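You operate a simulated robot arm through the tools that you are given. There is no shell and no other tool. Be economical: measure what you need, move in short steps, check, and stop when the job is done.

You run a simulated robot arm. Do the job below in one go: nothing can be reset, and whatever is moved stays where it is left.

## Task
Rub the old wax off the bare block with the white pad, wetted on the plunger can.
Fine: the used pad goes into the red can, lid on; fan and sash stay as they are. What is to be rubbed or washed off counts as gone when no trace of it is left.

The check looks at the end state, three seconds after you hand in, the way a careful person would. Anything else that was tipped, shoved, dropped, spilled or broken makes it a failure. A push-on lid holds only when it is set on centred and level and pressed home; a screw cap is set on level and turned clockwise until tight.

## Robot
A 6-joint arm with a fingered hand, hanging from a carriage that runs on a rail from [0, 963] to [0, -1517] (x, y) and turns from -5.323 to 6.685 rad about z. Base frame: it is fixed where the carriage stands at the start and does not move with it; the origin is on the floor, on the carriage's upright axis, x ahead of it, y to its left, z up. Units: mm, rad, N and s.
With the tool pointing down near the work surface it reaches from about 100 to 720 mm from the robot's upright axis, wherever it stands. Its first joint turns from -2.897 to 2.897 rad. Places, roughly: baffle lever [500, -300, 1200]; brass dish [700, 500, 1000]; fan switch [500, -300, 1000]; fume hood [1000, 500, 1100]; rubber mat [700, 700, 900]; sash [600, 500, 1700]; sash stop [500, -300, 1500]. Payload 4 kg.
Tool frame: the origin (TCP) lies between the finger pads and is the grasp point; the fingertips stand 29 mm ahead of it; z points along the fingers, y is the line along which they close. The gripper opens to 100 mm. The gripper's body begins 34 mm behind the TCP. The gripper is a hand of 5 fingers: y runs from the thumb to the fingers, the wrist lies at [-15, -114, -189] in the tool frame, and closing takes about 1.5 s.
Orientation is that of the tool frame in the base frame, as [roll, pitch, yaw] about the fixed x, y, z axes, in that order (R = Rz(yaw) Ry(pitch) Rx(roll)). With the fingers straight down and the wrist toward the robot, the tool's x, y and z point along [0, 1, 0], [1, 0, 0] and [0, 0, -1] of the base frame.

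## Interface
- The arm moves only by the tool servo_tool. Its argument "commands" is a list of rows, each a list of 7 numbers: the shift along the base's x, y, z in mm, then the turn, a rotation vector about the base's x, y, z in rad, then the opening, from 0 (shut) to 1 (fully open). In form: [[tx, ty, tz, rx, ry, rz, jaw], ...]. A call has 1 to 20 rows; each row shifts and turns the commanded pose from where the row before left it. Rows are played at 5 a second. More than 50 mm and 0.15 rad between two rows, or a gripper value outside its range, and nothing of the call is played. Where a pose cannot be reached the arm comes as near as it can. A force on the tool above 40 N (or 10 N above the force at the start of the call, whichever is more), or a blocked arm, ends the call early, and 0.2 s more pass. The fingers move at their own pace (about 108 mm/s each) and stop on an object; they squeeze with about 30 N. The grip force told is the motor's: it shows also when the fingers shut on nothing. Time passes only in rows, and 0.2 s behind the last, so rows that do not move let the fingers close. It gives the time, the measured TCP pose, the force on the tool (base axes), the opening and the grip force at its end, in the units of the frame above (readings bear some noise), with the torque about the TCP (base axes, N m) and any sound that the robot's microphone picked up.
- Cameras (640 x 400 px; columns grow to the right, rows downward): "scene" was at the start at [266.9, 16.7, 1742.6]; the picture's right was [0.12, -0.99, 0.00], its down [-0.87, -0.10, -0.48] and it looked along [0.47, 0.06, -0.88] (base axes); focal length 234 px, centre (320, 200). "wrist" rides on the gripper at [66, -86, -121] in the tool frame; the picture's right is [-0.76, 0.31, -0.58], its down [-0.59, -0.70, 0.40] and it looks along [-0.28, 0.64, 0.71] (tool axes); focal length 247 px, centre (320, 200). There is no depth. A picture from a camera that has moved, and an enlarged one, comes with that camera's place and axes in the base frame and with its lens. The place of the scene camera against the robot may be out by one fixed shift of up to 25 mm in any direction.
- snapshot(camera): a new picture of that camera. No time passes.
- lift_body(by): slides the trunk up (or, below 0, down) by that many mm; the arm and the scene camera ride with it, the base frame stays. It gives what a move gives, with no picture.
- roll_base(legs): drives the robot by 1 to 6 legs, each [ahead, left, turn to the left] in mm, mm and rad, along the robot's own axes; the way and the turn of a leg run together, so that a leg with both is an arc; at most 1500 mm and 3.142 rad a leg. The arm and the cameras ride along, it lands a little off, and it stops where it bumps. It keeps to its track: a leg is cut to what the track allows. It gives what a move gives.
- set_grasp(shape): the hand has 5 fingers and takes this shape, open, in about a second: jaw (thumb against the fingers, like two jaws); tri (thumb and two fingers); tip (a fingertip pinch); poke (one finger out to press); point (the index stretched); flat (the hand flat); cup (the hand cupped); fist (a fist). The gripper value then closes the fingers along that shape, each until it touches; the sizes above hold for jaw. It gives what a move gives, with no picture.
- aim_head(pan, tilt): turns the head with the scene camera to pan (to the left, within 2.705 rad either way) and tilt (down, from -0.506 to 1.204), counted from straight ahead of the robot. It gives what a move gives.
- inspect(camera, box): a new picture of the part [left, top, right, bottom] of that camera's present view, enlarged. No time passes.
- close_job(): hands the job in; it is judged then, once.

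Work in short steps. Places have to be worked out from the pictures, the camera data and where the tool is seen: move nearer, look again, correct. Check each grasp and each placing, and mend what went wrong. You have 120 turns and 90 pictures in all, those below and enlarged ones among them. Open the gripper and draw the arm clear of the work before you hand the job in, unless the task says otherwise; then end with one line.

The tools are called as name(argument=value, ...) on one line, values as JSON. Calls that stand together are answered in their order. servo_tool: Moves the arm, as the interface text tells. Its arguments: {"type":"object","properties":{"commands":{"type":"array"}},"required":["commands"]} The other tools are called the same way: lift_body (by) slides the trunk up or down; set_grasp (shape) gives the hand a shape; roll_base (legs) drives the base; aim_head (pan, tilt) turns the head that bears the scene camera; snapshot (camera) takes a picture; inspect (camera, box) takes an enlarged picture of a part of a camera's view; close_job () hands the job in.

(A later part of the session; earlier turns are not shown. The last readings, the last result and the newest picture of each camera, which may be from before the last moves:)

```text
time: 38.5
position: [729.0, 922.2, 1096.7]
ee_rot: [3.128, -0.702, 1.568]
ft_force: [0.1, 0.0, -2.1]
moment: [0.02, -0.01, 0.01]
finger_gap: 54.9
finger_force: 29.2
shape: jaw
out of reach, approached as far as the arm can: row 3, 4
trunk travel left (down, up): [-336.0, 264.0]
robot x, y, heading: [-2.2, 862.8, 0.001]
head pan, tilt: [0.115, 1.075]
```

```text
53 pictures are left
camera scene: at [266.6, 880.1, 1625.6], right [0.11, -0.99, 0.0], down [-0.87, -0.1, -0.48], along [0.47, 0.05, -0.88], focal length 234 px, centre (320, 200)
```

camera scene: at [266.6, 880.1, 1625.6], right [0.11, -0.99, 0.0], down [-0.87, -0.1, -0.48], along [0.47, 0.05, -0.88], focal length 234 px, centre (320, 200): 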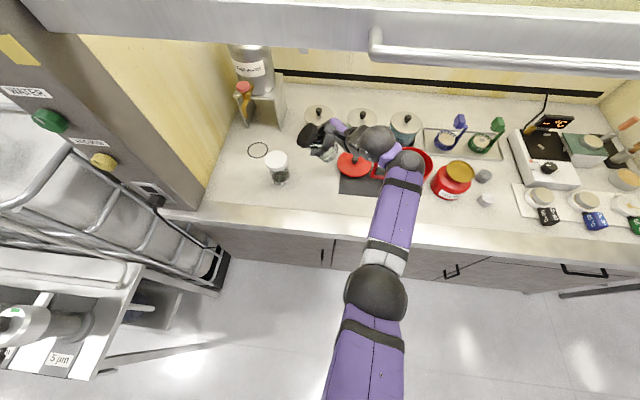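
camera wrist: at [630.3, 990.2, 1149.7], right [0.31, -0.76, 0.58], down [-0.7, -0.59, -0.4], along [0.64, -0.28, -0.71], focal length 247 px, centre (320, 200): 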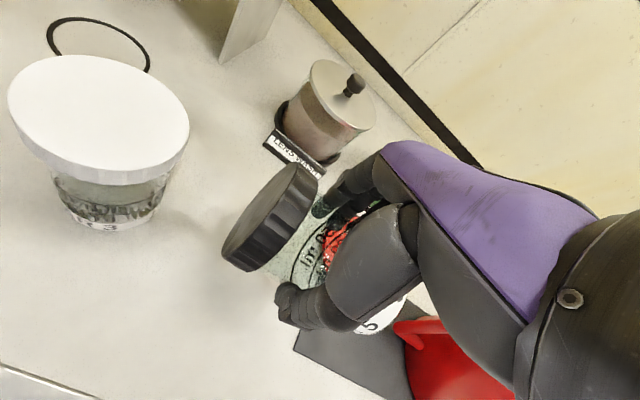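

It has rotated about 40° and works. I pull in a little and continue the rotation.

servo_tool(commands=[[-5, 0, 0, 0.13, 0, 0, 0], [-5, 0, 0, 0.13, 0, 0, 0], [-5, 0, 0, 0.13, 0, 0, 0], [0, 0, 0, 0.13, 0, 0, 0], [0, 0, 0, 0.13, 0, 0, 0], [0, 0, 0, 0, 0, 0, 0]])

snapshot(camera="scene")

```text
time: 39.9
position: [709.6, 922.6, 1100.3]
ee_rot: [3.114, -1.351, 1.579]
ft_force: [-0.6, 0.6, -2.9]
moment: [-0.08, 0.02, -0.02]
finger_gap: 55.0
finger_force: 30.2
shape: jaw
out of reach, approached as far as the arm can: row 5
trunk travel left (down, up): [-336.0, 264.0]
robot x, y, heading: [1.9, 864.1, -0.008]
head pan, tilt: [0.115, 1.075]
```

```text
52 pictures are left
camera scene: at [266.6, 880.1, 1625.6], right [0.11, -0.99, 0.0], down [-0.87, -0.1, -0.48], along [0.47, 0.05, -0.88], focal length 234 px, centre (320, 200)
```

scene: 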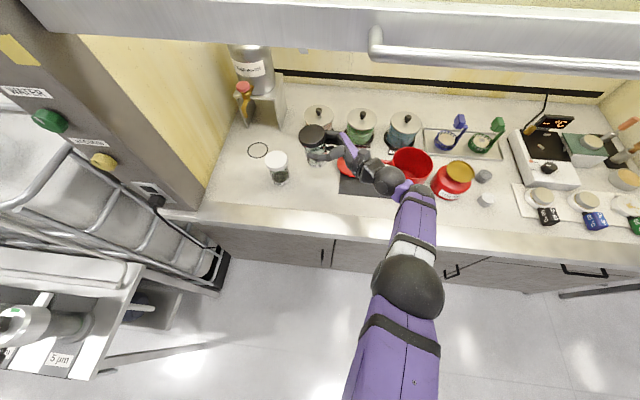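

The cap is nearly up, at 77°. I finish the rotation and zoom in on the jar.

servo_tool(commands=[[0, 0, 0, 0.08, 0, 0, 0], [0, 0, -5, 0.07, 0, 0, 0], [0, 0, -5, 0.07, 0, 0, 0], [0, 0, 0, 0, 0, 0, 0]])

inspect(camera="scene", box=[240, 90, 440, 215])

snapshot(camera="wrist")

```text
time: 40.9
position: [687.0, 931.7, 1101.7]
ee_rot: [-0.827, -1.57, -0.761]
ft_force: [0.2, 0.5, -2.5]
moment: [-0.03, -0.02, 0.0]
finger_gap: 54.8
finger_force: 29.6
shape: jaw
out of reach, approached as far as the arm can: row 1, 2, 3
trunk travel left (down, up): [-336.0, 264.0]
robot x, y, heading: [2.1, 862.0, 0.003]
head pan, tilt: [0.115, 1.075]
```

```text
3.20 times, centred on (340, 152) of scene
camera zoom: at [266.5, 880.2, 1625.6], right [0.11, -0.99, 0.0], down [-0.87, -0.1, -0.48], along [0.47, 0.05, -0.88], focal length 749 px, centre (256, 352)
```

zoom: 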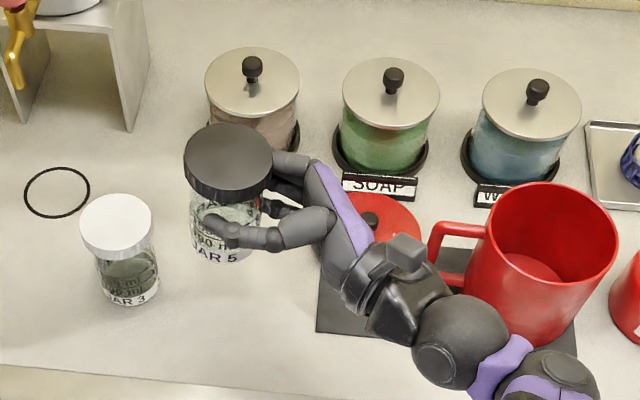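

```text
50 pictures are left
camera wrist: at [598.5, 811.8, 1167.3], right [0.3, -0.58, -0.76], down [-0.7, 0.41, -0.59], along [0.65, 0.7, -0.28], focal length 247 px, centre (320, 200)
```

wrist: 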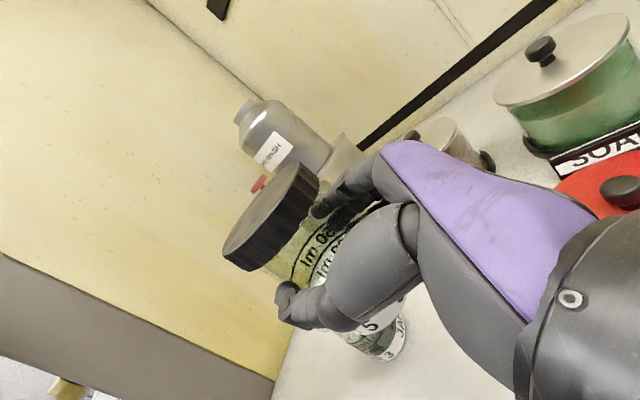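

The jar is upright in the hand, with its axis at about (687, 947) against an original place of about (716, 908). I drive 39 mm right, then move the arm +x and start down.

roll_base(legs=[[0, -39, 0]])

servo_tool(commands=[[10, 0, -15, 0, 0, 0, 0], [10, 0, -15, 0, 0, 0, 0], [9, 0, -15, 0, 0, 0, 0], [0, 0, -15, 0, 0, 0, 0], [0, 0, 0, 0, 0, 0, 0]])

```text
time: 41.8
position: [686.4, 890.8, 1102.8]
ee_rot: [-2.866, -1.569, 1.277]
ft_force: [0.1, 0.4, -1.8]
moment: [-0.04, -0.02, -0.03]
finger_gap: 54.9
finger_force: 30.0
shape: jaw
trunk travel left (down, up): [-336.0, 264.0]
robot x, y, heading: [-1.2, 822.6, -0.001]
head pan, tilt: [0.115, 1.075]
```

```text
time: 43.0
position: [675.1, 902.5, 1075.4]
ee_rot: [-2.688, -1.568, 1.099]
ft_force: [-0.7, -1.3, -3.1]
moment: [-0.02, 0.01, -0.02]
finger_gap: 54.5
finger_force: 30.0
shape: jaw
out of reach, approached as far as the arm can: row 1, 2, 3, 4
trunk travel left (down, up): [-336.0, 264.0]
robot x, y, heading: [-0.8, 826.0, -0.003]
head pan, tilt: [0.115, 1.075]
```

Reach is limited in this orientation. Yawing the hand clockwise about the jar's axis puts the wrist nearer the robot, so I do that and then move outward.

servo_tool(commands=[[0, 0, 10, 0, 0, -0.13, 0], [0, 0, 10, 0, 0, -0.13, 0], [0, 0, 0, 0, 0, -0.14, 0], [10, -3, 0, 0, 0, 0, 0], [12, -3, 0, 0, 0, 0, 0], [12, -3, 0, 0, 0, 0, 0], [0, 0, 0, 0, 0, 0, 0]])

inspect(camera="scene", box=[240, 90, 440, 215])

```text
time: 44.6
position: [768.6, 868.8, 1058.1]
ee_rot: [-2.367, -1.567, 0.379]
ft_force: [-0.2, -0.3, -2.1]
moment: [-0.04, 0.05, -0.02]
finger_gap: 54.7
finger_force: 30.0
shape: jaw
out of reach, approached as far as the arm can: row 1, 2, 3, 4, 5, 6
trunk travel left (down, up): [-336.0, 264.0]
robot x, y, heading: [-2.7, 824.5, 0.002]
head pan, tilt: [0.115, 1.075]
```

```text
3.20 times, centred on (340, 152) of scene
camera zoom: at [266.7, 840.0, 1625.6], right [0.11, -0.99, 0.0], down [-0.87, -0.1, -0.48], along [0.47, 0.05, -0.88], focal length 749 px, centre (256, 352)
```

zoom: 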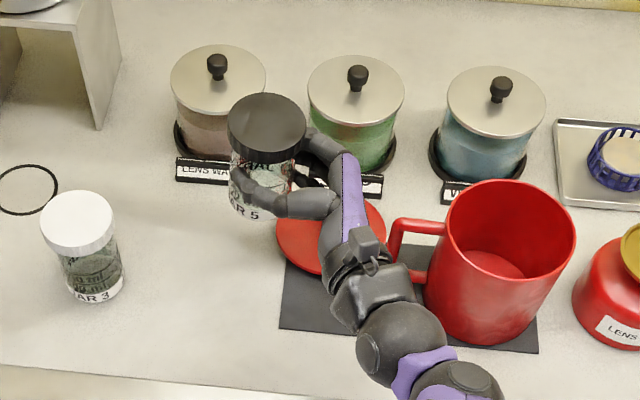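

After the yaw it reaches far out; the jar axis is now at about (775, 883). I bring it back toward (716, 908), keeping the height.

servo_tool(commands=[[-15, 6, 5, 0, 0, 0, 0], [-15, 7, 5, 0, 0, 0, 0], [-15, 7, 0, 0, 0, 0, 0], [-13, 6, 0, 0, 0, 0, 0], [0, 0, 0, 0, 0, 0, 0]])

```text
time: 45.8
position: [709.8, 894.1, 1067.5]
ee_rot: [-2.569, -1.568, 0.58]
ft_force: [0.9, -0.3, -2.1]
moment: [-0.07, 0.0, -0.01]
finger_gap: 54.7
finger_force: 30.0
shape: jaw
trunk travel left (down, up): [-336.0, 264.0]
robot x, y, heading: [-0.6, 823.3, 0.002]
head pan, tilt: [0.115, 1.075]
```

It is precisely at target. I lower the trunk 70 mm and check the wrist's clearance to the bench front.

lift_body(by=-70)

snapshot(camera="scene")

snapshot(camera="wrist")

```text
time: 46.9
position: [708.3, 893.6, 998.1]
ee_rot: [-2.938, -1.57, 0.949]
ft_force: [-0.3, -0.2, -2.3]
moment: [-0.02, 0.03, 0.01]
finger_gap: 54.7
finger_force: 29.7
shape: jaw
trunk travel left (down, up): [-266.0, 334.0]
robot x, y, heading: [-0.4, 823.2, -0.002]
head pan, tilt: [0.115, 1.075]
```

```text
48 pictures are left
camera scene: at [266.7, 840.0, 1555.6], right [0.11, -0.99, 0.0], down [-0.87, -0.1, -0.48], along [0.47, 0.05, -0.88], focal length 234 px, centre (320, 200)
```

scene: 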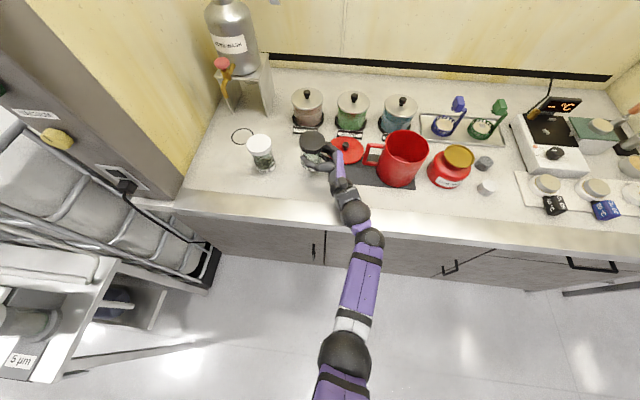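

```text
47 pictures are left
camera wrist: at [580.8, 818.9, 1063.4], right [0.05, -0.65, -0.76], down [-0.48, 0.65, -0.59], along [0.88, 0.39, -0.28], focal length 247 px, centre (320, 200)
```

wrist: 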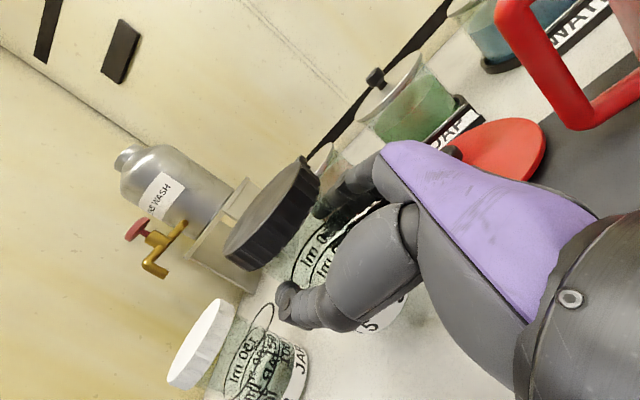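

Things look clear. I lower another 20 mm with the trunk, then feel for contact in small arm steps.

lift_body(by=-20)

servo_tool(commands=[[0, 0, -3, 0, 0, 0, 0], [0, 0, -3, 0, 0, 0, 0], [0, 0, -3, 0, 0, 0, 0], [0, 0, -3, 0, 0, 0, 0], [0, 0, 0, 0, 0, 0, 0]])

inspect(camera="scene", box=[240, 100, 440, 260])

```text
time: 47.5
position: [708.8, 895.6, 977.8]
ee_rot: [2.974, -1.568, 1.323]
ft_force: [0.2, -0.4, -3.1]
moment: [-0.04, 0.0, 0.0]
finger_gap: 54.9
finger_force: 29.8
shape: jaw
trunk travel left (down, up): [-246.0, 354.0]
robot x, y, heading: [2.0, 823.2, -0.001]
head pan, tilt: [0.115, 1.075]
```

```text
time: 48.8
position: [709.8, 893.8, 965.3]
ee_rot: [-2.989, -1.569, 1.001]
ft_force: [0.1, -0.2, -0.8]
moment: [-0.03, 0.03, 0.01]
finger_gap: 54.8
finger_force: 30.3
shape: jaw
trunk travel left (down, up): [-246.0, 354.0]
robot x, y, heading: [-1.1, 822.2, -0.005]
head pan, tilt: [0.115, 1.075]
```

```text
2.50 times, centred on (340, 180) of scene
camera zoom: at [266.6, 840.0, 1535.6], right [0.11, -0.99, 0.0], down [-0.87, -0.1, -0.48], along [0.47, 0.05, -0.88], focal length 585 px, centre (270, 250)
```

zoom: 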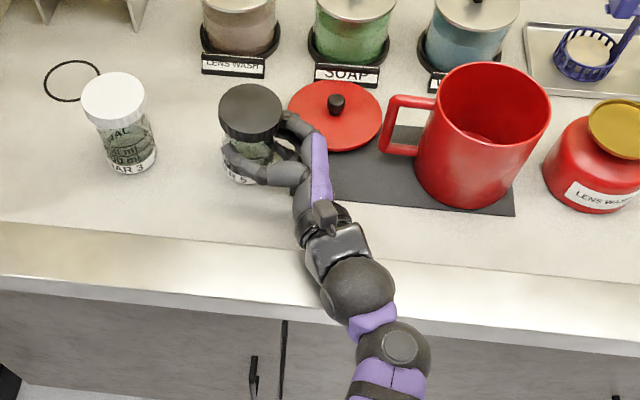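

Almost touching. I continue in 1.5 mm steps.

servo_tool(commands=[[0, 0, -1.5, 0, 0, 0, 0], [0, 0, -1.5, 0, 0, 0, 0], [0, 0, -1.5, 0, 0, 0, 0], [0, 0, 0, 0, 0, 0, 0]])

```text
time: 49.8
position: [710.2, 893.8, 962.5]
ee_rot: [0.655, -1.569, -2.642]
ft_force: [1.4, 2.2, 7.1]
moment: [0.01, -0.1, 0.01]
finger_gap: 54.8
finger_force: 30.7
shape: jaw
trunk travel left (down, up): [-246.0, 354.0]
robot x, y, heading: [2.0, 826.3, -0.003]
head pan, tilt: [0.115, 1.075]
```

The jar stands on the bench. I open fully.

servo_tool(commands=[[0, 0, 0.5, 0, 0, 0, 0.3], [0, 0, 0, 0, 0, 0, 0.6], [0, 0, 0, 0, 0, 0, 0.8], [0, 0, 0, 0, 0, 0, 1], [0, 0, 0, 0, 0, 0, 1], [0, 0, 0, 0, 0, 0, 1]])

inspect(camera="scene", box=[260, 100, 400, 200])

snapshot(camera="wrist")

```text
time: 51.1
position: [708.9, 894.0, 962.8]
ee_rot: [-2.933, -1.568, 0.944]
ft_force: [-0.3, -0.3, -1.0]
moment: [0.04, 0.0, 0.0]
finger_gap: 99.9
finger_force: 0.1
shape: jaw
trunk travel left (down, up): [-246.0, 354.0]
robot x, y, heading: [1.8, 822.2, -0.009]
head pan, tilt: [0.115, 1.075]
```

```text
4.00 times, centred on (330, 150) of scene
camera zoom: at [266.7, 840.0, 1535.6], right [0.11, -0.99, 0.0], down [-0.87, -0.1, -0.48], along [0.47, 0.05, -0.88], focal length 936 px, centre (280, 400)
```

zoom: 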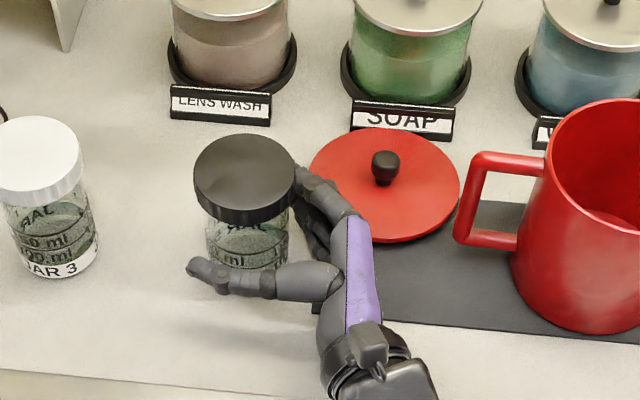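

```text
44 pictures are left
camera wrist: at [581.1, 818.4, 1027.8], right [0.05, -0.65, -0.76], down [-0.48, 0.65, -0.59], along [0.88, 0.39, -0.28], focal length 247 px, centre (320, 200)
```

wrist: 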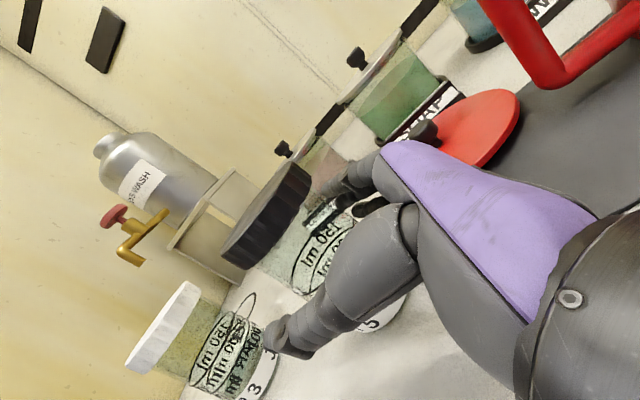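

The jar stands. I lift the open hand straight up past the cap in small steps.

servo_tool(commands=[[0, 0, 6, 0, 0, 0, 1], [0, 0, 8, 0, 0, 0, 1], [0, 0, 10, 0, 0, 0, 1], [0, 0, 12, 0, 0, 0, 1], [0, 0, 0, 0, 0, 0, 1]])

inspect(camera="scene", box=[260, 100, 400, 200])

```text
time: 52.4
position: [709.3, 894.7, 998.7]
ee_rot: [-3.11, -1.569, 1.122]
ft_force: [0.3, 1.1, -0.5]
moment: [0.03, 0.0, 0.02]
finger_gap: 100.0
finger_force: 0.1
shape: jaw
trunk travel left (down, up): [-246.0, 354.0]
robot x, y, heading: [4.0, 827.2, -0.003]
head pan, tilt: [0.115, 1.075]
```

```text
4.00 times, centred on (330, 150) of scene
camera zoom: at [266.7, 840.0, 1535.6], right [0.11, -0.99, 0.0], down [-0.87, -0.1, -0.48], along [0.47, 0.05, -0.88], focal length 936 px, centre (280, 400)
```

zoom: 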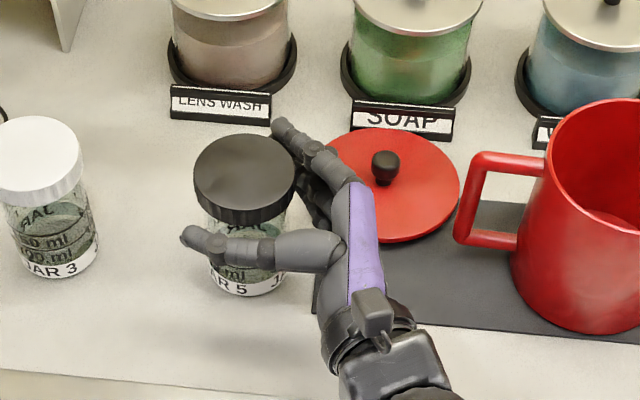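

The jar is unmoved. I raise the trunk 90 mm to clear the cap, then turn the hand back to pointing down.

lift_body(by=90)

servo_tool(commands=[[-20, -20, 0, 0, 0, 0, 1], [-10, -10, 15, -0.13, 0, 0, 1], [0, 0, 15, -0.13, 0, 0, 1], [0, 0, 10, -0.14, 0, 0, 1], [0, 0, 0, -0.14, 0, 0, 1], [0, 0, 0, -0.14, 0, 0, 1], [0, 0, 0, -0.14, 0, 0, 1], [0, 0, 0, 0, 0, 0, 1]])

snapshot(camera="scene")

```text
time: 53.6
position: [708.3, 893.6, 1087.5]
ee_rot: [2.288, -1.569, 2.007]
ft_force: [0.2, -0.7, 0.5]
moment: [0.03, 0.02, 0.01]
finger_gap: 100.0
finger_force: 0.0
shape: jaw
trunk travel left (down, up): [-336.0, 264.0]
robot x, y, heading: [0.5, 823.7, -0.0]
head pan, tilt: [0.115, 1.075]
```

```text
time: 55.4
position: [679.0, 865.4, 1127.9]
ee_rot: [2.723, -0.748, 1.569]
ft_force: [0.4, -1.0, 0.2]
moment: [0.01, -0.03, 0.0]
finger_gap: 100.1
finger_force: 0.1
shape: jaw
trunk travel left (down, up): [-336.0, 264.0]
robot x, y, heading: [-0.6, 821.3, 0.001]
head pan, tilt: [0.115, 1.075]
```

```text
42 pictures are left
camera scene: at [266.7, 840.0, 1625.6], right [0.11, -0.99, 0.0], down [-0.87, -0.1, -0.48], along [0.47, 0.05, -0.88], focal length 234 px, centre (320, 200)
```

scene: 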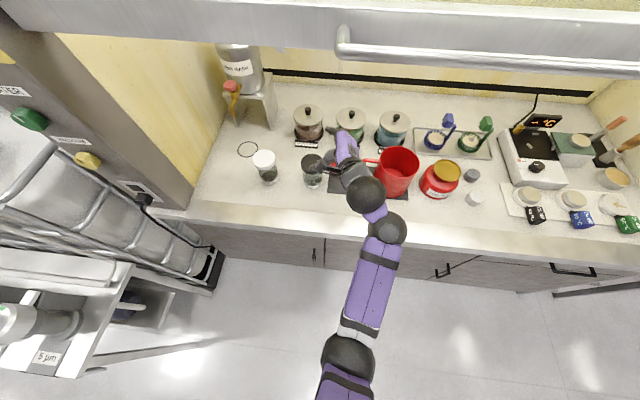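

I undo the remaining rotation with the computed vector to bring the hand back to straight down.

servo_tool(commands=[[-10, 0, 10, -0.1233, 0.0635, 0.025, 1], [-10, 0, 10, -0.1233, 0.0635, 0.025, 1], [-10, 0, 0, -0.1233, 0.0635, 0.025, 1], [-10, 0, 0, -0.1233, 0.0635, 0.025, 1], [-10, -10, 0, -0.1233, 0.0635, 0.025, 1], [0, -10, 0, -0.1233, 0.0635, 0.025, 1], [0, 0, 0, 0, 0, 0, 1]])

roll_base(legs=[[0, -470, 0]])

snapshot(camera="scene")

snapshot(camera="wrist")

```text
time: 57.0
position: [665.0, 849.8, 1122.1]
ee_rot: [3.122, 0.002, 1.568]
ft_force: [0.7, 0.0, 0.7]
moment: [0.01, 0.0, 0.0]
finger_gap: 99.8
finger_force: 0.1
shape: jaw
out of reach, approached as far as the arm can: row 4, 5, 6
trunk travel left (down, up): [-336.0, 264.0]
robot x, y, heading: [-2.1, 822.7, -0.004]
head pan, tilt: [0.115, 1.075]
```

```text
time: 59.8
position: [665.7, 380.0, 1122.0]
ee_rot: [3.124, 0.002, 1.568]
ft_force: [0.2, -0.2, 0.3]
moment: [-0.02, -0.02, 0.0]
finger_gap: 99.7
finger_force: 0.1
shape: jaw
trunk travel left (down, up): [-336.0, 264.0]
robot x, y, heading: [-3.0, 354.4, -0.003]
head pan, tilt: [0.115, 1.075]
```

```text
41 pictures are left
camera scene: at [266.9, 371.8, 1625.6], right [0.11, -0.99, 0.0], down [-0.87, -0.1, -0.48], along [0.47, 0.05, -0.88], focal length 234 px, centre (320, 200)
```

scene: 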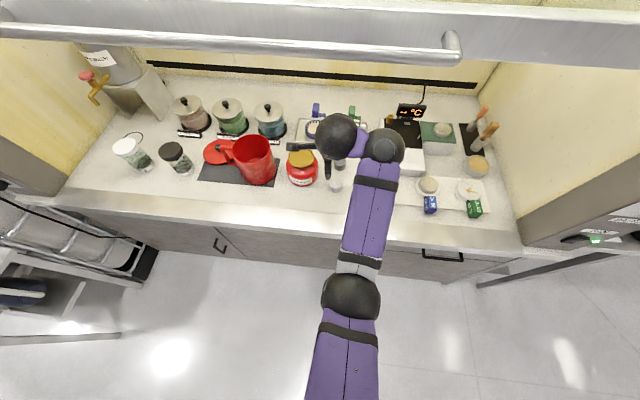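

```text
40 pictures are left
camera wrist: at [576.2, 446.6, 1240.9], right [0.29, -0.76, 0.58], down [-0.7, -0.59, -0.41], along [0.65, -0.29, -0.7], focal length 247 px, centre (320, 200)
```

wrist: 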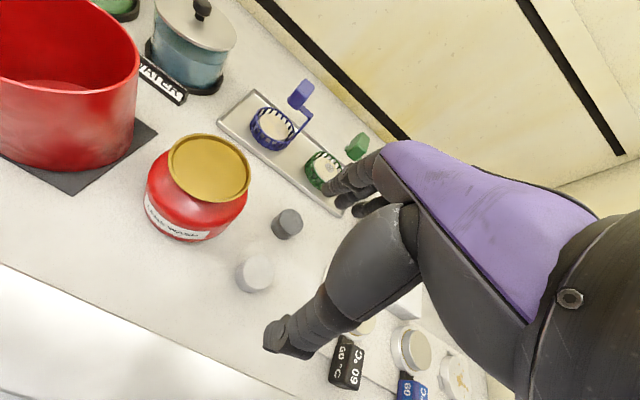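

The scene is intact. The white pad is at about (701, 366), with its top near z≈925. I move above it with a reduced opening and look.

servo_tool(commands=[[12, -5, -30, 0.01, 0, 0, 0.85], [12, -5, -35, 0.008, 0, 0, 0.85], [12, -4, -35, 0, 0, 0, 0.85], [0, 0, -20, 0, 0, 0, 0.85], [0, 0, 0, 0, 0, 0, 0.85]])

snapshot(camera="wrist")

```text
time: 61.0
position: [703.1, 367.8, 1002.7]
ee_rot: [3.121, -0.018, 1.564]
ft_force: [-0.8, 0.9, 0.1]
moment: [-0.05, -0.03, 0.0]
finger_gap: 85.5
finger_force: 0.1
shape: jaw
trunk travel left (down, up): [-336.0, 264.0]
robot x, y, heading: [0.7, 354.7, -0.005]
head pan, tilt: [0.115, 1.075]
```

```text
39 pictures are left
camera wrist: at [614.4, 431.8, 1122.5], right [0.29, -0.77, 0.57], down [-0.7, -0.58, -0.42], along [0.65, -0.27, -0.7], focal length 247 px, centre (320, 200)
```

wrist: 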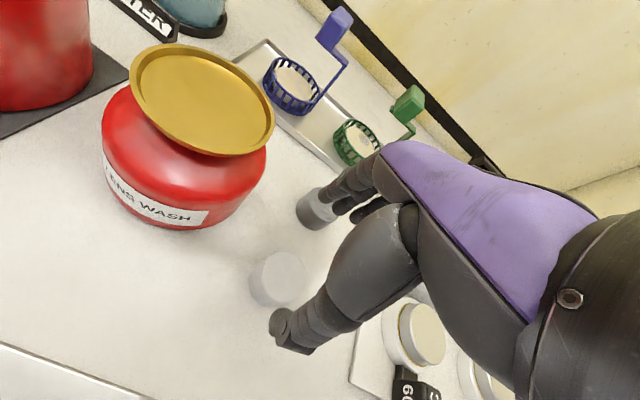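

The pad is at about (703, 363), with its top at z≈925. I level the hand and descend so the tips overlap the pad by about 10 mm.

servo_tool(commands=[[0, -4, -20, -0.009, 0.01, 0.003, 0.85], [0, 0, -20, -0.009, 0.01, 0.003, 0.85], [0, 0, -14, 0, 0, 0, 0.85], [0, 0, -4, 0, 0, 0, 0.85], [0, 0, 0, 0, 0, 0, 0.85]])

snapshot(camera="wrist")

```text
time: 62.2
position: [701.4, 362.2, 943.9]
ee_rot: [-3.141, 0.003, 1.571]
ft_force: [0.4, 0.7, 0.2]
moment: [0.03, -0.02, 0.02]
finger_gap: 85.3
finger_force: 0.2
shape: jaw
trunk travel left (down, up): [-336.0, 264.0]
robot x, y, heading: [-1.9, 355.4, -0.004]
head pan, tilt: [0.115, 1.075]
```

```text
38 pictures are left
camera wrist: at [614.8, 428.1, 1064.2], right [0.31, -0.76, 0.58], down [-0.7, -0.59, -0.4], along [0.64, -0.28, -0.71], focal length 247 px, centre (320, 200)
```

wrist: 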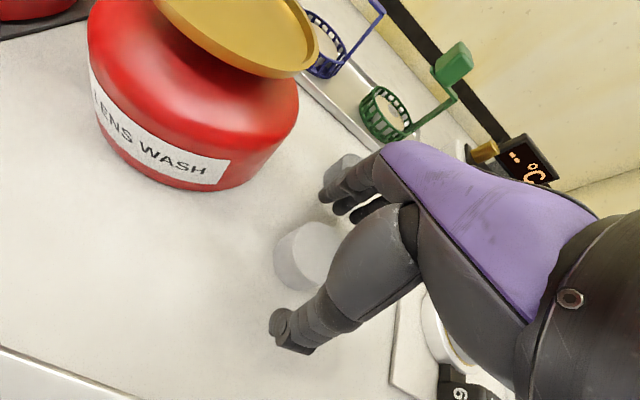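

The pad is centred under the grasp. I close the hand.

servo_tool(commands=[[0, 0, 0, 0, 0, 0, 0.6], [0, 0, 0, 0, 0, 0, 0.4], [0, 0, 0, 0, 0, 0, 0.2], [0, 0, 0, 0, 0, 0, 0], [0, 0, 0, 0, 0, 0, 0], [0, 0, 0, 0, 0, 0, 0], [0, 0, 0, 0, 0, 0, 0]])

servo_tool(commands=[[0, 0, 10, 0, 0, 0, 0], [0, 0, 20, 0, 0, 0, 0], [0, 0, 30, 0, 0, 0, 0], [0, 0, 40, 0, 0, 0, 0], [0, 0, 35, 0, 0, 0, 0], [0, 0, 0, 0, 0, 0, 0]])

snapshot(camera="wrist")

```text
time: 63.8
position: [700.9, 363.2, 943.5]
ee_rot: [3.141, 0.002, 1.573]
ft_force: [-0.9, 0.1, 0.6]
moment: [-0.01, 0.03, -0.01]
finger_gap: 35.8
finger_force: 29.7
shape: jaw
trunk travel left (down, up): [-336.0, 264.0]
robot x, y, heading: [1.3, 358.7, -0.002]
head pan, tilt: [0.115, 1.075]
```

```text
time: 65.2
position: [701.0, 360.2, 1079.6]
ee_rot: [-3.141, 0.001, 1.575]
ft_force: [0.0, 0.1, 0.5]
moment: [0.01, 0.0, -0.03]
finger_gap: 35.6
finger_force: 30.3
shape: jaw
trunk travel left (down, up): [-336.0, 264.0]
robot x, y, heading: [-0.0, 357.8, -0.008]
head pan, tilt: [0.115, 1.075]
```

```text
37 pictures are left
camera wrist: at [614.6, 427.1, 1200.2], right [0.31, -0.76, 0.58], down [-0.7, -0.59, -0.4], along [0.64, -0.28, -0.71], focal length 247 px, centre (320, 200)
```

wrist: 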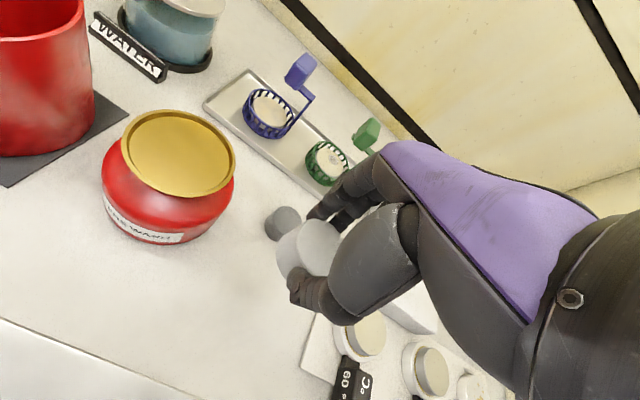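

The pad is held (about 36 mm wide), and the dish centre computes to (744, 482, ~993). I drive left 121 mm and then move over the dish.

roll_base(legs=[[0, 121, 0]])

servo_tool(commands=[[20, 0, 0, 0, 0, 0, 0], [22, 0, 0, 0, 0, 0, 0], [0, 0, -15, 0, 0, 0, 0], [0, 0, -10, 0, 0, 0, 0], [0, 0, 0, 0, 0, 0, 0]])

snapshot(camera="wrist")

```text
time: 66.4
position: [701.9, 481.6, 1078.5]
ee_rot: [3.14, 0.001, 1.573]
ft_force: [0.5, 0.0, 0.7]
moment: [-0.01, -0.02, 0.03]
finger_gap: 35.7
finger_force: 29.9
shape: jaw
trunk travel left (down, up): [-336.0, 264.0]
robot x, y, heading: [5.1, 476.8, -0.003]
head pan, tilt: [0.115, 1.075]
```

```text
time: 67.6
position: [744.2, 483.0, 1054.0]
ee_rot: [-3.14, 0.001, 1.574]
ft_force: [-0.7, 0.5, -0.6]
moment: [-0.01, 0.04, -0.02]
finger_gap: 35.7
finger_force: 30.3
shape: jaw
trunk travel left (down, up): [-336.0, 264.0]
robot x, y, heading: [0.9, 476.8, -0.003]
head pan, tilt: [0.115, 1.075]
```

```text
36 pictures are left
camera wrist: at [657.4, 548.1, 1174.4], right [0.31, -0.76, 0.58], down [-0.7, -0.59, -0.4], along [0.64, -0.28, -0.71], focal length 247 px, centre (320, 200)
```

wrist: 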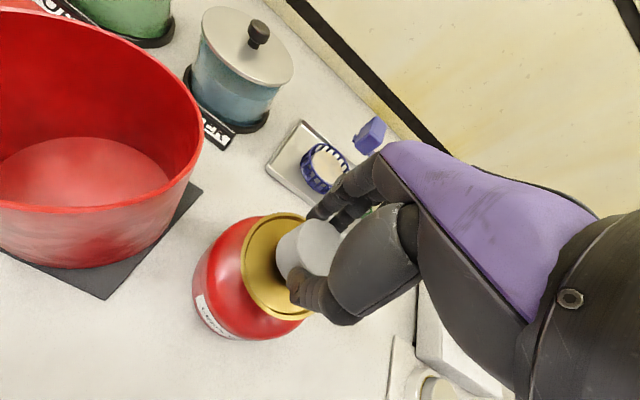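

Centred over the dish. I press down gently and watch the force.

servo_tool(commands=[[0, 0, -10, 0, 0, 0, 0], [0, 0, -6, 0, 0, 0, 0], [0, 0, -4, 0, 0, 0, 0], [0, 0, -3, 0, 0, 0, 0], [0, 0, -3, 0, 0, 0, 0], [0, 0, 0, 0, 0, 0, 0]])

```text
time: 69.0
position: [744.1, 482.5, 1027.5]
ee_rot: [3.141, 0.003, 1.574]
ft_force: [0.3, 1.4, 3.1]
moment: [-0.04, -0.07, 0.04]
finger_gap: 35.7
finger_force: 30.0
shape: jaw
trunk travel left (down, up): [-336.0, 264.0]
robot x, y, heading: [-0.9, 474.3, -0.004]
head pan, tilt: [0.115, 1.075]
```

Contact has just begun (3 N). I press further to drive the plunger, hold, and look.

servo_tool(commands=[[0, 0, -2, 0, 0, 0, 0], [0, 0, -2, 0, 0, 0, 0], [0, 0, -2, 0, 0, 0, 0], [0, 0, -2, 0, 0, 0, 0], [0, 0, -2, 0, 0, 0, 0], [0, 0, 0, 0, 0, 0, 0], [0, 0, 0, 0, 0, 0, 0]])

inspect(camera="wrist", box=[180, 180, 380, 350])

```text
time: 70.6
position: [747.2, 482.5, 1024.0]
ee_rot: [3.135, 0.002, 1.573]
ft_force: [-10.1, 2.5, 34.6]
moment: [-0.01, 0.28, 0.02]
finger_gap: 39.5
finger_force: 29.3
shape: jaw
trunk travel left (down, up): [-336.0, 264.0]
robot x, y, heading: [-0.0, 479.6, -0.009]
head pan, tilt: [0.115, 1.075]
```

```text
2.35 times, centred on (280, 265) of wrist
camera zoom: at [659.2, 548.6, 1143.5], right [0.31, -0.76, 0.58], down [-0.7, -0.59, -0.4], along [0.65, -0.28, -0.71], focal length 581 px, centre (414, 47)
```

zoom: 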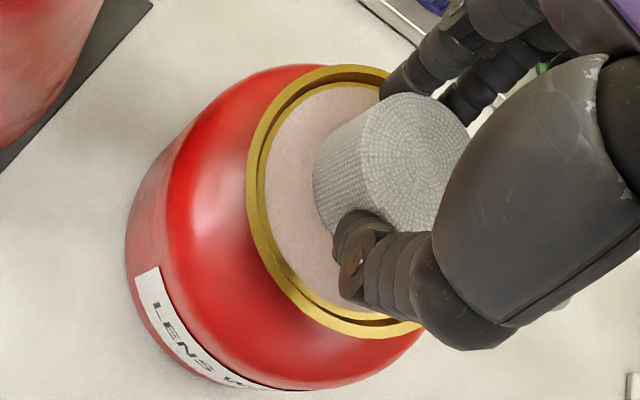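

The plunger went down, liquid rose in the dish and the pad has turned darker, so it is wet. I hold briefly, then rise slowly.

servo_tool(commands=[[0, 0, 0, 0, 0, 0, 0], [0, 0, 0, 0, 0, 0, 0], [0, 0, 4, 0, 0, 0, 0], [0, 0, 4, 0, 0, 0, 0], [0, 0, 4, 0, 0, 0, 0], [0, 0, 6, 0, 0, 0, 0], [0, 0, 8, 0, 0, 0, 0], [0, 0, 0, 0, 0, 0, 0], [0, 0, 15, 0, 0, 0, 0], [0, 0, 20, 0, 0, 0, 0], [0, 0, 0, 0, 0, 0, 0]])

snapshot(camera="wrist")

```text
time: 73.0
position: [743.6, 484.1, 1079.5]
ee_rot: [-3.141, 0.002, 1.575]
ft_force: [0.1, 0.2, -0.2]
moment: [0.03, -0.01, 0.03]
finger_gap: 36.8
finger_force: 30.5
shape: jaw
trunk travel left (down, up): [-336.0, 264.0]
robot x, y, heading: [-2.4, 479.4, -0.004]
head pan, tilt: [0.115, 1.075]
```

```text
34 pictures are left
camera wrist: at [656.1, 548.6, 1200.3], right [0.31, -0.76, 0.58], down [-0.7, -0.59, -0.4], along [0.64, -0.28, -0.71], focal length 247 px, centre (320, 200)
```

wrist: 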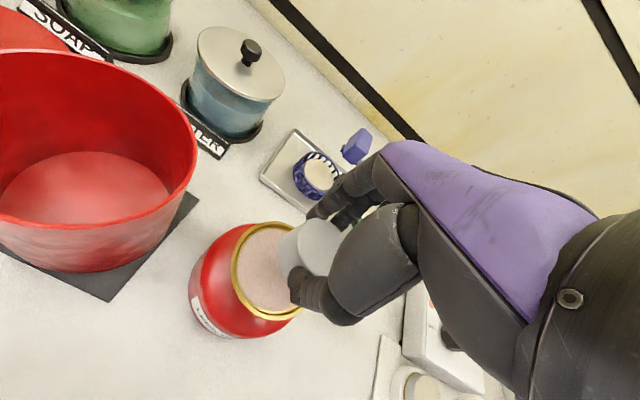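

The pad is wet. I pull back and drive right to the green-tagged bare block at about (708, -82).

servo_tool(commands=[[-20, 0, 20, 0, 0, 0, 0], [-25, 0, 10, 0, 0, 0, 0], [0, 0, 0, 0, 0, 0, 0]])

roll_base(legs=[[0, -530, 0]])

snapshot(camera="wrist")

snapshot(camera="scene")

```text
time: 73.8
position: [698.9, 481.0, 1110.1]
ee_rot: [3.141, 0.002, 1.571]
ft_force: [0.4, 0.0, -0.5]
moment: [0.01, 0.0, 0.0]
finger_gap: 36.9
finger_force: 30.0
shape: jaw
trunk travel left (down, up): [-336.0, 264.0]
robot x, y, heading: [-2.5, 476.6, -0.007]
head pan, tilt: [0.115, 1.075]
```

```text
time: 76.9
position: [698.4, -64.1, 1110.7]
ee_rot: [-3.141, 0.0, 1.561]
ft_force: [0.1, 0.5, 0.2]
moment: [0.01, -0.01, 0.0]
finger_gap: 36.8
finger_force: 29.9
shape: jaw
trunk travel left (down, up): [-336.0, 264.0]
robot x, y, heading: [-1.8, -59.5, -0.016]
head pan, tilt: [0.115, 1.075]
```

```text
33 pictures are left
camera wrist: at [613.1, 3.3, 1230.5], right [0.3, -0.76, 0.58], down [-0.71, -0.58, -0.4], along [0.64, -0.29, -0.71], focal length 247 px, centre (320, 200)
```

wrist: 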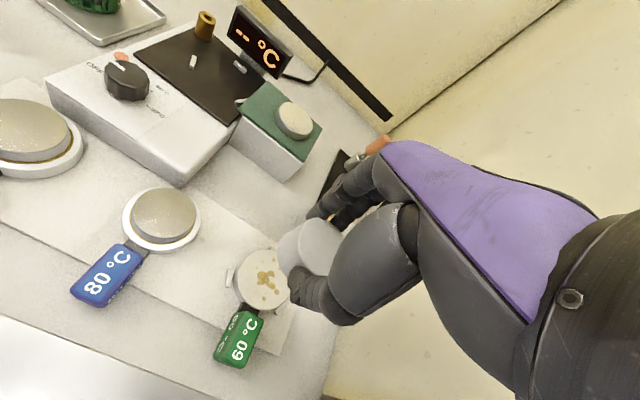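

```text
32 pictures are left
camera scene: at [267.0, -47.1, 1625.6], right [0.1, -1.0, 0.0], down [-0.88, -0.09, -0.48], along [0.47, 0.05, -0.88], focal length 234 px, centre (320, 200)
```

scene: 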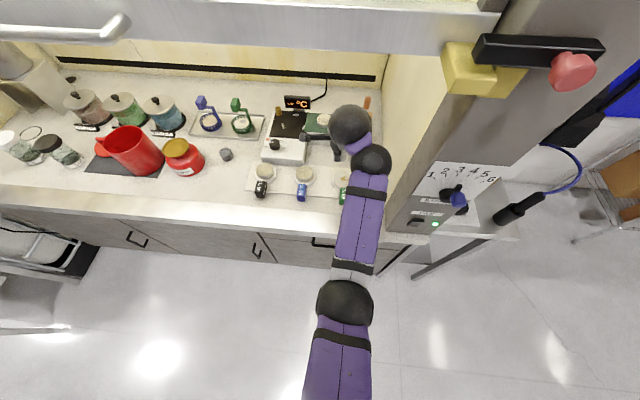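

The block with wax flecks is just beside the pad. I enlarge it to locate its centre and height.

inspect(camera="wrist", box=[190, 210, 350, 370])

inspect(camera="scene", box=[280, 130, 400, 220])

```text
2.50 times, centred on (270, 290) of wrist
camera zoom: at [613.1, 3.3, 1230.5], right [0.3, -0.76, 0.58], down [-0.71, -0.58, -0.4], along [0.64, -0.29, -0.71], focal length 617 px, centre (445, -25)
```

zoom: 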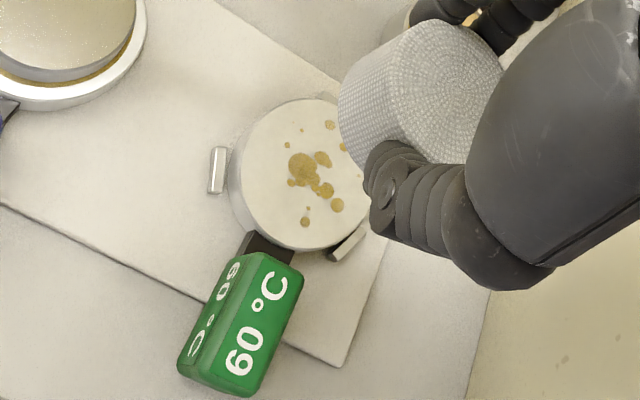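

```text
4.44 times, centred on (340, 175) of scene
camera zoom: at [267.0, -47.1, 1625.6], right [0.1, -1.0, 0.0], down [-0.88, -0.09, -0.48], along [0.47, 0.05, -0.88], focal length 1040 px, centre (231, 311)
```

zoom: 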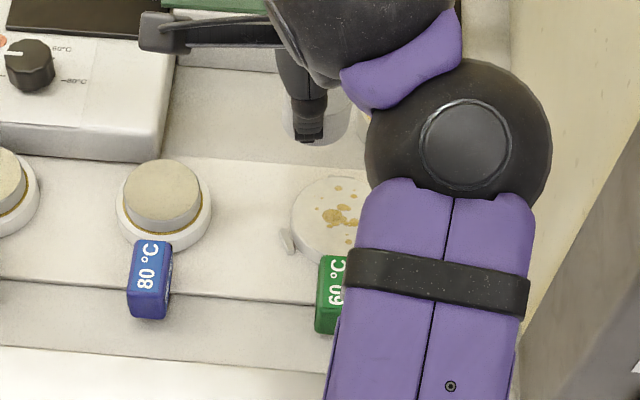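

The block centre is at about (718, -92), with wax within about 26 mm of it. I move the pad over the centre and descend to feel contact.

servo_tool(commands=[[10, -15, -30, 0, 0, 0, 0], [10, -14, -40, 0, 0, 0, 0], [2, 0, -35, 0, 0, 0, 0], [0, 0, -15, 0, 0, 0, 0], [0, 0, 0, 0, 0, 0, 0]])

snapshot(camera="wrist")

```text
time: 78.1
position: [720.0, -94.1, 988.4]
ee_rot: [-3.141, 0.002, 1.56]
ft_force: [0.4, -0.4, -0.5]
moment: [0.02, -0.01, 0.0]
finger_gap: 36.8
finger_force: 30.1
shape: jaw
trunk travel left (down, up): [-336.0, 264.0]
robot x, y, heading: [-0.3, -58.1, -0.019]
head pan, tilt: [0.115, 1.075]
```

```text
29 pictures are left
camera wrist: at [634.7, -26.4, 1109.8], right [0.3, -0.76, 0.58], down [-0.71, -0.58, -0.4], along [0.64, -0.29, -0.71], focal length 247 px, centre (320, 200)
```

wrist: 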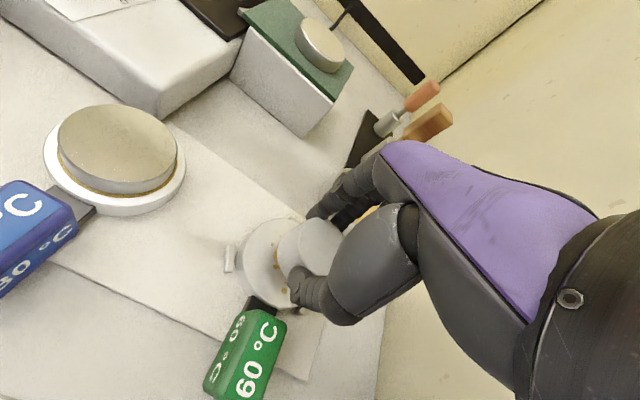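

The centre is confirmed. I descend to contact.

servo_tool(commands=[[0, 2, -6, 0, 0, 0, 0], [0, 0, -5, 0, 0, 0, 0], [0, 0, -3, 0, 0, 0, 0], [0, 0, -3, 0, 0, 0, 0], [0, 0, -2, 0, 0, 0, 0], [0, 0, 0, 0, 0, 0, 0]])

```text
time: 79.5
position: [721.3, -90.0, 969.8]
ee_rot: [-3.14, 0.003, 1.56]
ft_force: [0.4, -0.2, -0.1]
moment: [-0.02, -0.01, -0.04]
finger_gap: 36.7
finger_force: 29.5
shape: jaw
trunk travel left (down, up): [-336.0, 264.0]
robot x, y, heading: [3.4, -59.4, -0.014]
head pan, tilt: [0.115, 1.075]
```

No contact yet; I go on in 2 mm steps.

servo_tool(commands=[[0, 0, -2, 0, 0, 0, 0], [0, 0, -2, 0, 0, 0, 0], [0, 0, -2, 0, 0, 0, 0], [0, 0, -2, 0, 0, 0, 0], [0, 0, 0, 0, 0, 0, 0]])

```text
time: 80.7
position: [722.4, -92.1, 965.9]
ee_rot: [3.137, 0.002, 1.56]
ft_force: [-5.3, -0.8, 15.2]
moment: [-0.01, -0.03, -0.03]
finger_gap: 37.2
finger_force: 30.2
shape: jaw
trunk travel left (down, up): [-336.0, 264.0]
robot x, y, heading: [-3.1, -56.2, -0.021]
head pan, tilt: [0.115, 1.075]
```

Light pressing contact at 15 N. I rub in a circle about the centre.

servo_tool(commands=[[14, 0, 0, 0, 0, 0, 0], [-4, 10, 0, 0, 0, 0, 0], [-10, 4, 0, 0, 0, 0, 0], [-10, -4, 0, 0, 0, 0, 0], [-2, -10, 0, 0, 0, 0, 0], [2, -10, 0, 0, 0, 0, 0], [10, -4, 0, 0, 0, 0, 0], [10, 4, 0, 0, 0, 0, 0], [4, 10, 0, 0, 0, 0, 0], [-7, 7, 0, 0, 0, 0, 0], [-14, 0, 0, 0, 0, 0, 0], [0, -14, 0, 0, 0, 0, 0], [14, 0, 0, 0, 0, 0, 0], [-7, 7, 0, 0, 0, 0, 0]])

inspect(camera="wrist", box=[200, 180, 380, 350])

```text
time: 83.7
position: [722.3, -92.1, 961.7]
ee_rot: [3.138, 0.001, 1.557]
ft_force: [3.2, -3.6, 8.7]
moment: [-0.11, -0.18, -0.03]
finger_gap: 36.8
finger_force: 29.4
shape: jaw
trunk travel left (down, up): [-336.0, 264.0]
robot x, y, heading: [2.8, -57.2, -0.017]
head pan, tilt: [0.115, 1.075]
```

```text
2.35 times, centred on (290, 265) of wrist
camera zoom: at [636.4, -25.8, 1083.3], right [0.3, -0.76, 0.58], down [-0.71, -0.58, -0.4], along [0.64, -0.29, -0.71], focal length 581 px, centre (391, 47)
```

zoom: 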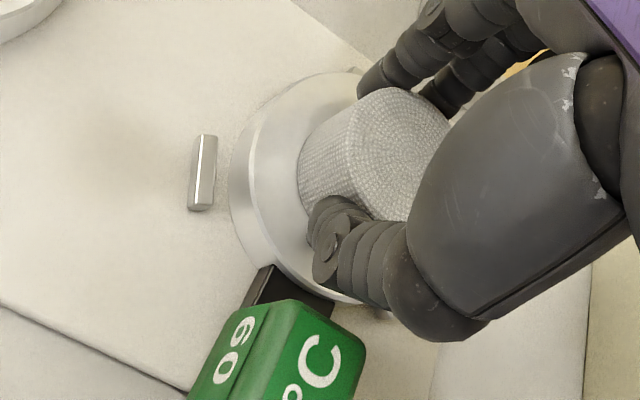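

The visible part already looks cleaner. I run a second, slightly wider pass with a touch more pressure.

servo_tool(commands=[[16, 0, -1, 0, 0, 0, 0], [-4, 12, 0, 0, 0, 0, 0], [-12, 5, 0, 0, 0, 0, 0], [-11, -5, 0, 0, 0, 0, 0], [-3, -12, 0, 0, 0, 0, 0], [3, -12, 0, 0, 0, 0, 0], [11, -5, 0, 0, 0, 0, 0], [12, 5, 0, 0, 0, 0, 0], [4, 12, 0, 0, 0, 0, 0], [-8, 8, 0, 0, 0, 0, 0], [-16, 0, 0, 0, 0, 0, 0], [0, -16, 0, 0, 0, 0, 0], [16, 0, 0, 0, 0, 0, 0], [-8, 8, 0, 0, 0, 0, 0], [0, 0, 0, 0, 0, 0, 0]])

servo_tool(commands=[[0, 0, 8, 0, 0, 0, 0], [0, 0, 20, 0, 0, 0, 0], [-5, 10, 30, 0, 0, 0, 0], [-5, 20, 30, 0, 0, 0, 0], [0, 20, 20, 0, 0, 0, 0], [0, 0, 0, 0, 0, 0, 0]])

inspect(camera="wrist", box=[220, 220, 380, 380])

```text
time: 86.9
position: [721.2, -91.5, 961.1]
ee_rot: [-3.139, 0.003, 1.556]
ft_force: [0.8, -1.3, 1.2]
moment: [0.0, -0.05, 0.01]
finger_gap: 36.3
finger_force: 29.8
shape: jaw
trunk travel left (down, up): [-336.0, 264.0]
robot x, y, heading: [3.4, -60.1, -0.017]
head pan, tilt: [0.115, 1.075]
```

```text
time: 88.3
position: [709.6, -40.2, 1070.6]
ee_rot: [-3.14, 0.002, 1.56]
ft_force: [0.3, 0.6, 0.1]
moment: [0.02, -0.02, -0.01]
finger_gap: 36.4
finger_force: 29.9
shape: jaw
trunk travel left (down, up): [-336.0, 264.0]
robot x, y, heading: [0.1, -60.4, -0.019]
head pan, tilt: [0.115, 1.075]
```

```text
2.50 times, centred on (300, 300) of wrist
camera zoom: at [624.3, 27.9, 1191.1], right [0.3, -0.76, 0.58], down [-0.71, -0.58, -0.4], along [0.64, -0.29, -0.71], focal length 617 px, centre (370, -50)
```

zoom: 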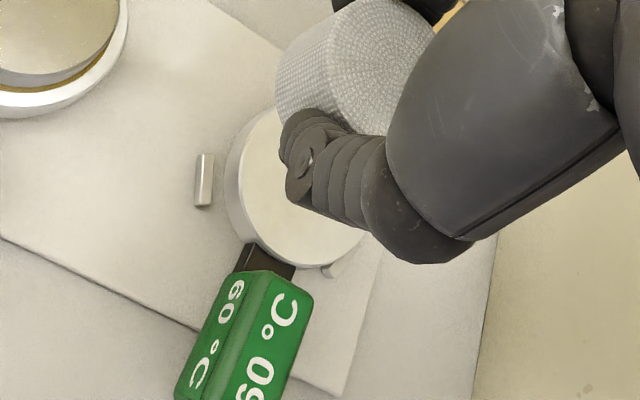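

The visible part is clean. I move back to see the whole block face.

servo_tool(commands=[[-25, -15, 15, 0, 0, 0, 0], [-30, -15, 15, 0, 0, 0, 0], [-30, -10, 10, 0, 0, 0, 0], [0, 0, 0, 0, 0, 0, 0]])

inspect(camera="wrist", box=[180, 150, 380, 320])

```text
time: 89.3
position: [624.9, -80.0, 1110.3]
ee_rot: [-3.141, 0.003, 1.56]
ft_force: [-0.5, -0.6, -1.4]
moment: [0.0, -0.02, 0.01]
finger_gap: 36.7
finger_force: 29.7
shape: jaw
trunk travel left (down, up): [-336.0, 264.0]
robot x, y, heading: [0.0, -57.4, -0.015]
head pan, tilt: [0.115, 1.075]
```

```text
2.35 times, centred on (280, 235) of wrist
camera zoom: at [540.3, -13.4, 1230.6], right [0.3, -0.76, 0.58], down [-0.71, -0.58, -0.4], along [0.64, -0.29, -0.71], focal length 581 px, centre (414, 118)
```

zoom: 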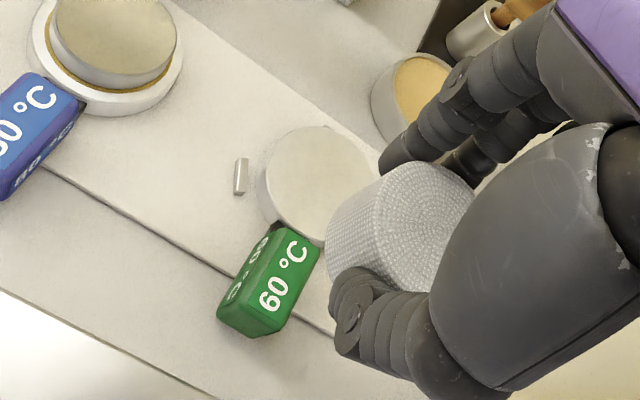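

The face looks clean. I magnify strongly to check for any trace, including the side that was hidden.

inspect(camera="wrist", box=[285, 195, 350, 260])

servo_tool(commands=[[-10, -20, 5, 0, 0, 0, 0], [-5, -20, 0, 0, 0, 0, 0], [0, 0, 0, 0, 0, 0, 0]])

inspect(camera="wrist", box=[230, 160, 320, 240])

```text
6.15 times, centred on (318, 228) of wrist
camera zoom: at [540.3, -13.4, 1230.6], right [0.3, -0.76, 0.58], down [-0.71, -0.58, -0.4], along [0.64, -0.29, -0.71], focal length 1520 px, centre (335, 31)
```

zoom: 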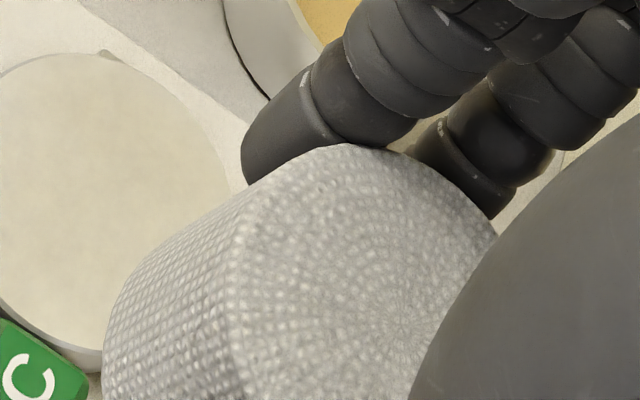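

```text
time: 90.1
position: [611.9, -122.4, 1115.0]
ee_rot: [-3.14, 0.001, 1.56]
ft_force: [-0.4, 0.6, 0.1]
moment: [0.01, 0.03, -0.01]
finger_gap: 36.4
finger_force: 29.8
shape: jaw
trunk travel left (down, up): [-336.0, 264.0]
robot x, y, heading: [-0.4, -59.8, -0.017]
head pan, tilt: [0.115, 1.075]
```

```text
5.00 times, centred on (275, 200) of wrist
camera zoom: at [525.4, -54.6, 1235.7], right [0.3, -0.76, 0.58], down [-0.71, -0.58, -0.4], along [0.64, -0.29, -0.71], focal length 1235 px, centre (545, 200)
```

zoom: 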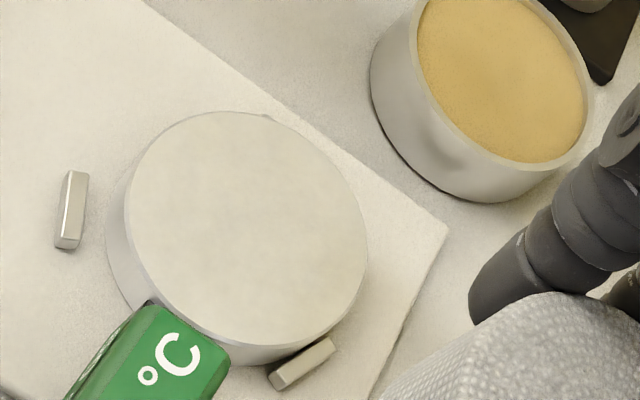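

It looks clean, but to rule out a faint film I do one more full rub. I return over the block.

servo_tool(commands=[[40, 10, -10, 0, 0, 0, 0], [40, 12, -20, 0, 0, 0, 0], [28, 8, -30, 0, 0, 0, 0], [0, 0, -40, 0, 0, 0, 0], [0, 0, -40, 0, 0, 0, 0], [0, 0, -8, 0, 0, 0, 0], [0, 0, -3, 0, 0, 0, 0], [0, 0, -3, 0, 0, 0, 0], [0, 0, 0, 0, 0, 0, 0]])

```text
time: 92.1
position: [676.9, -113.5, 1098.5]
ee_rot: [3.122, 0.039, 1.532]
ft_force: [-0.7, -0.2, -0.8]
moment: [0.0, -0.01, 0.0]
finger_gap: 36.1
finger_force: 29.7
shape: jaw
out of reach, approached as far as the arm can: row 2, 3, 4, 5, 6, 7, 8
trunk travel left (down, up): [-336.0, 264.0]
robot x, y, heading: [-0.6, -57.1, -0.017]
head pan, tilt: [0.115, 1.075]
```

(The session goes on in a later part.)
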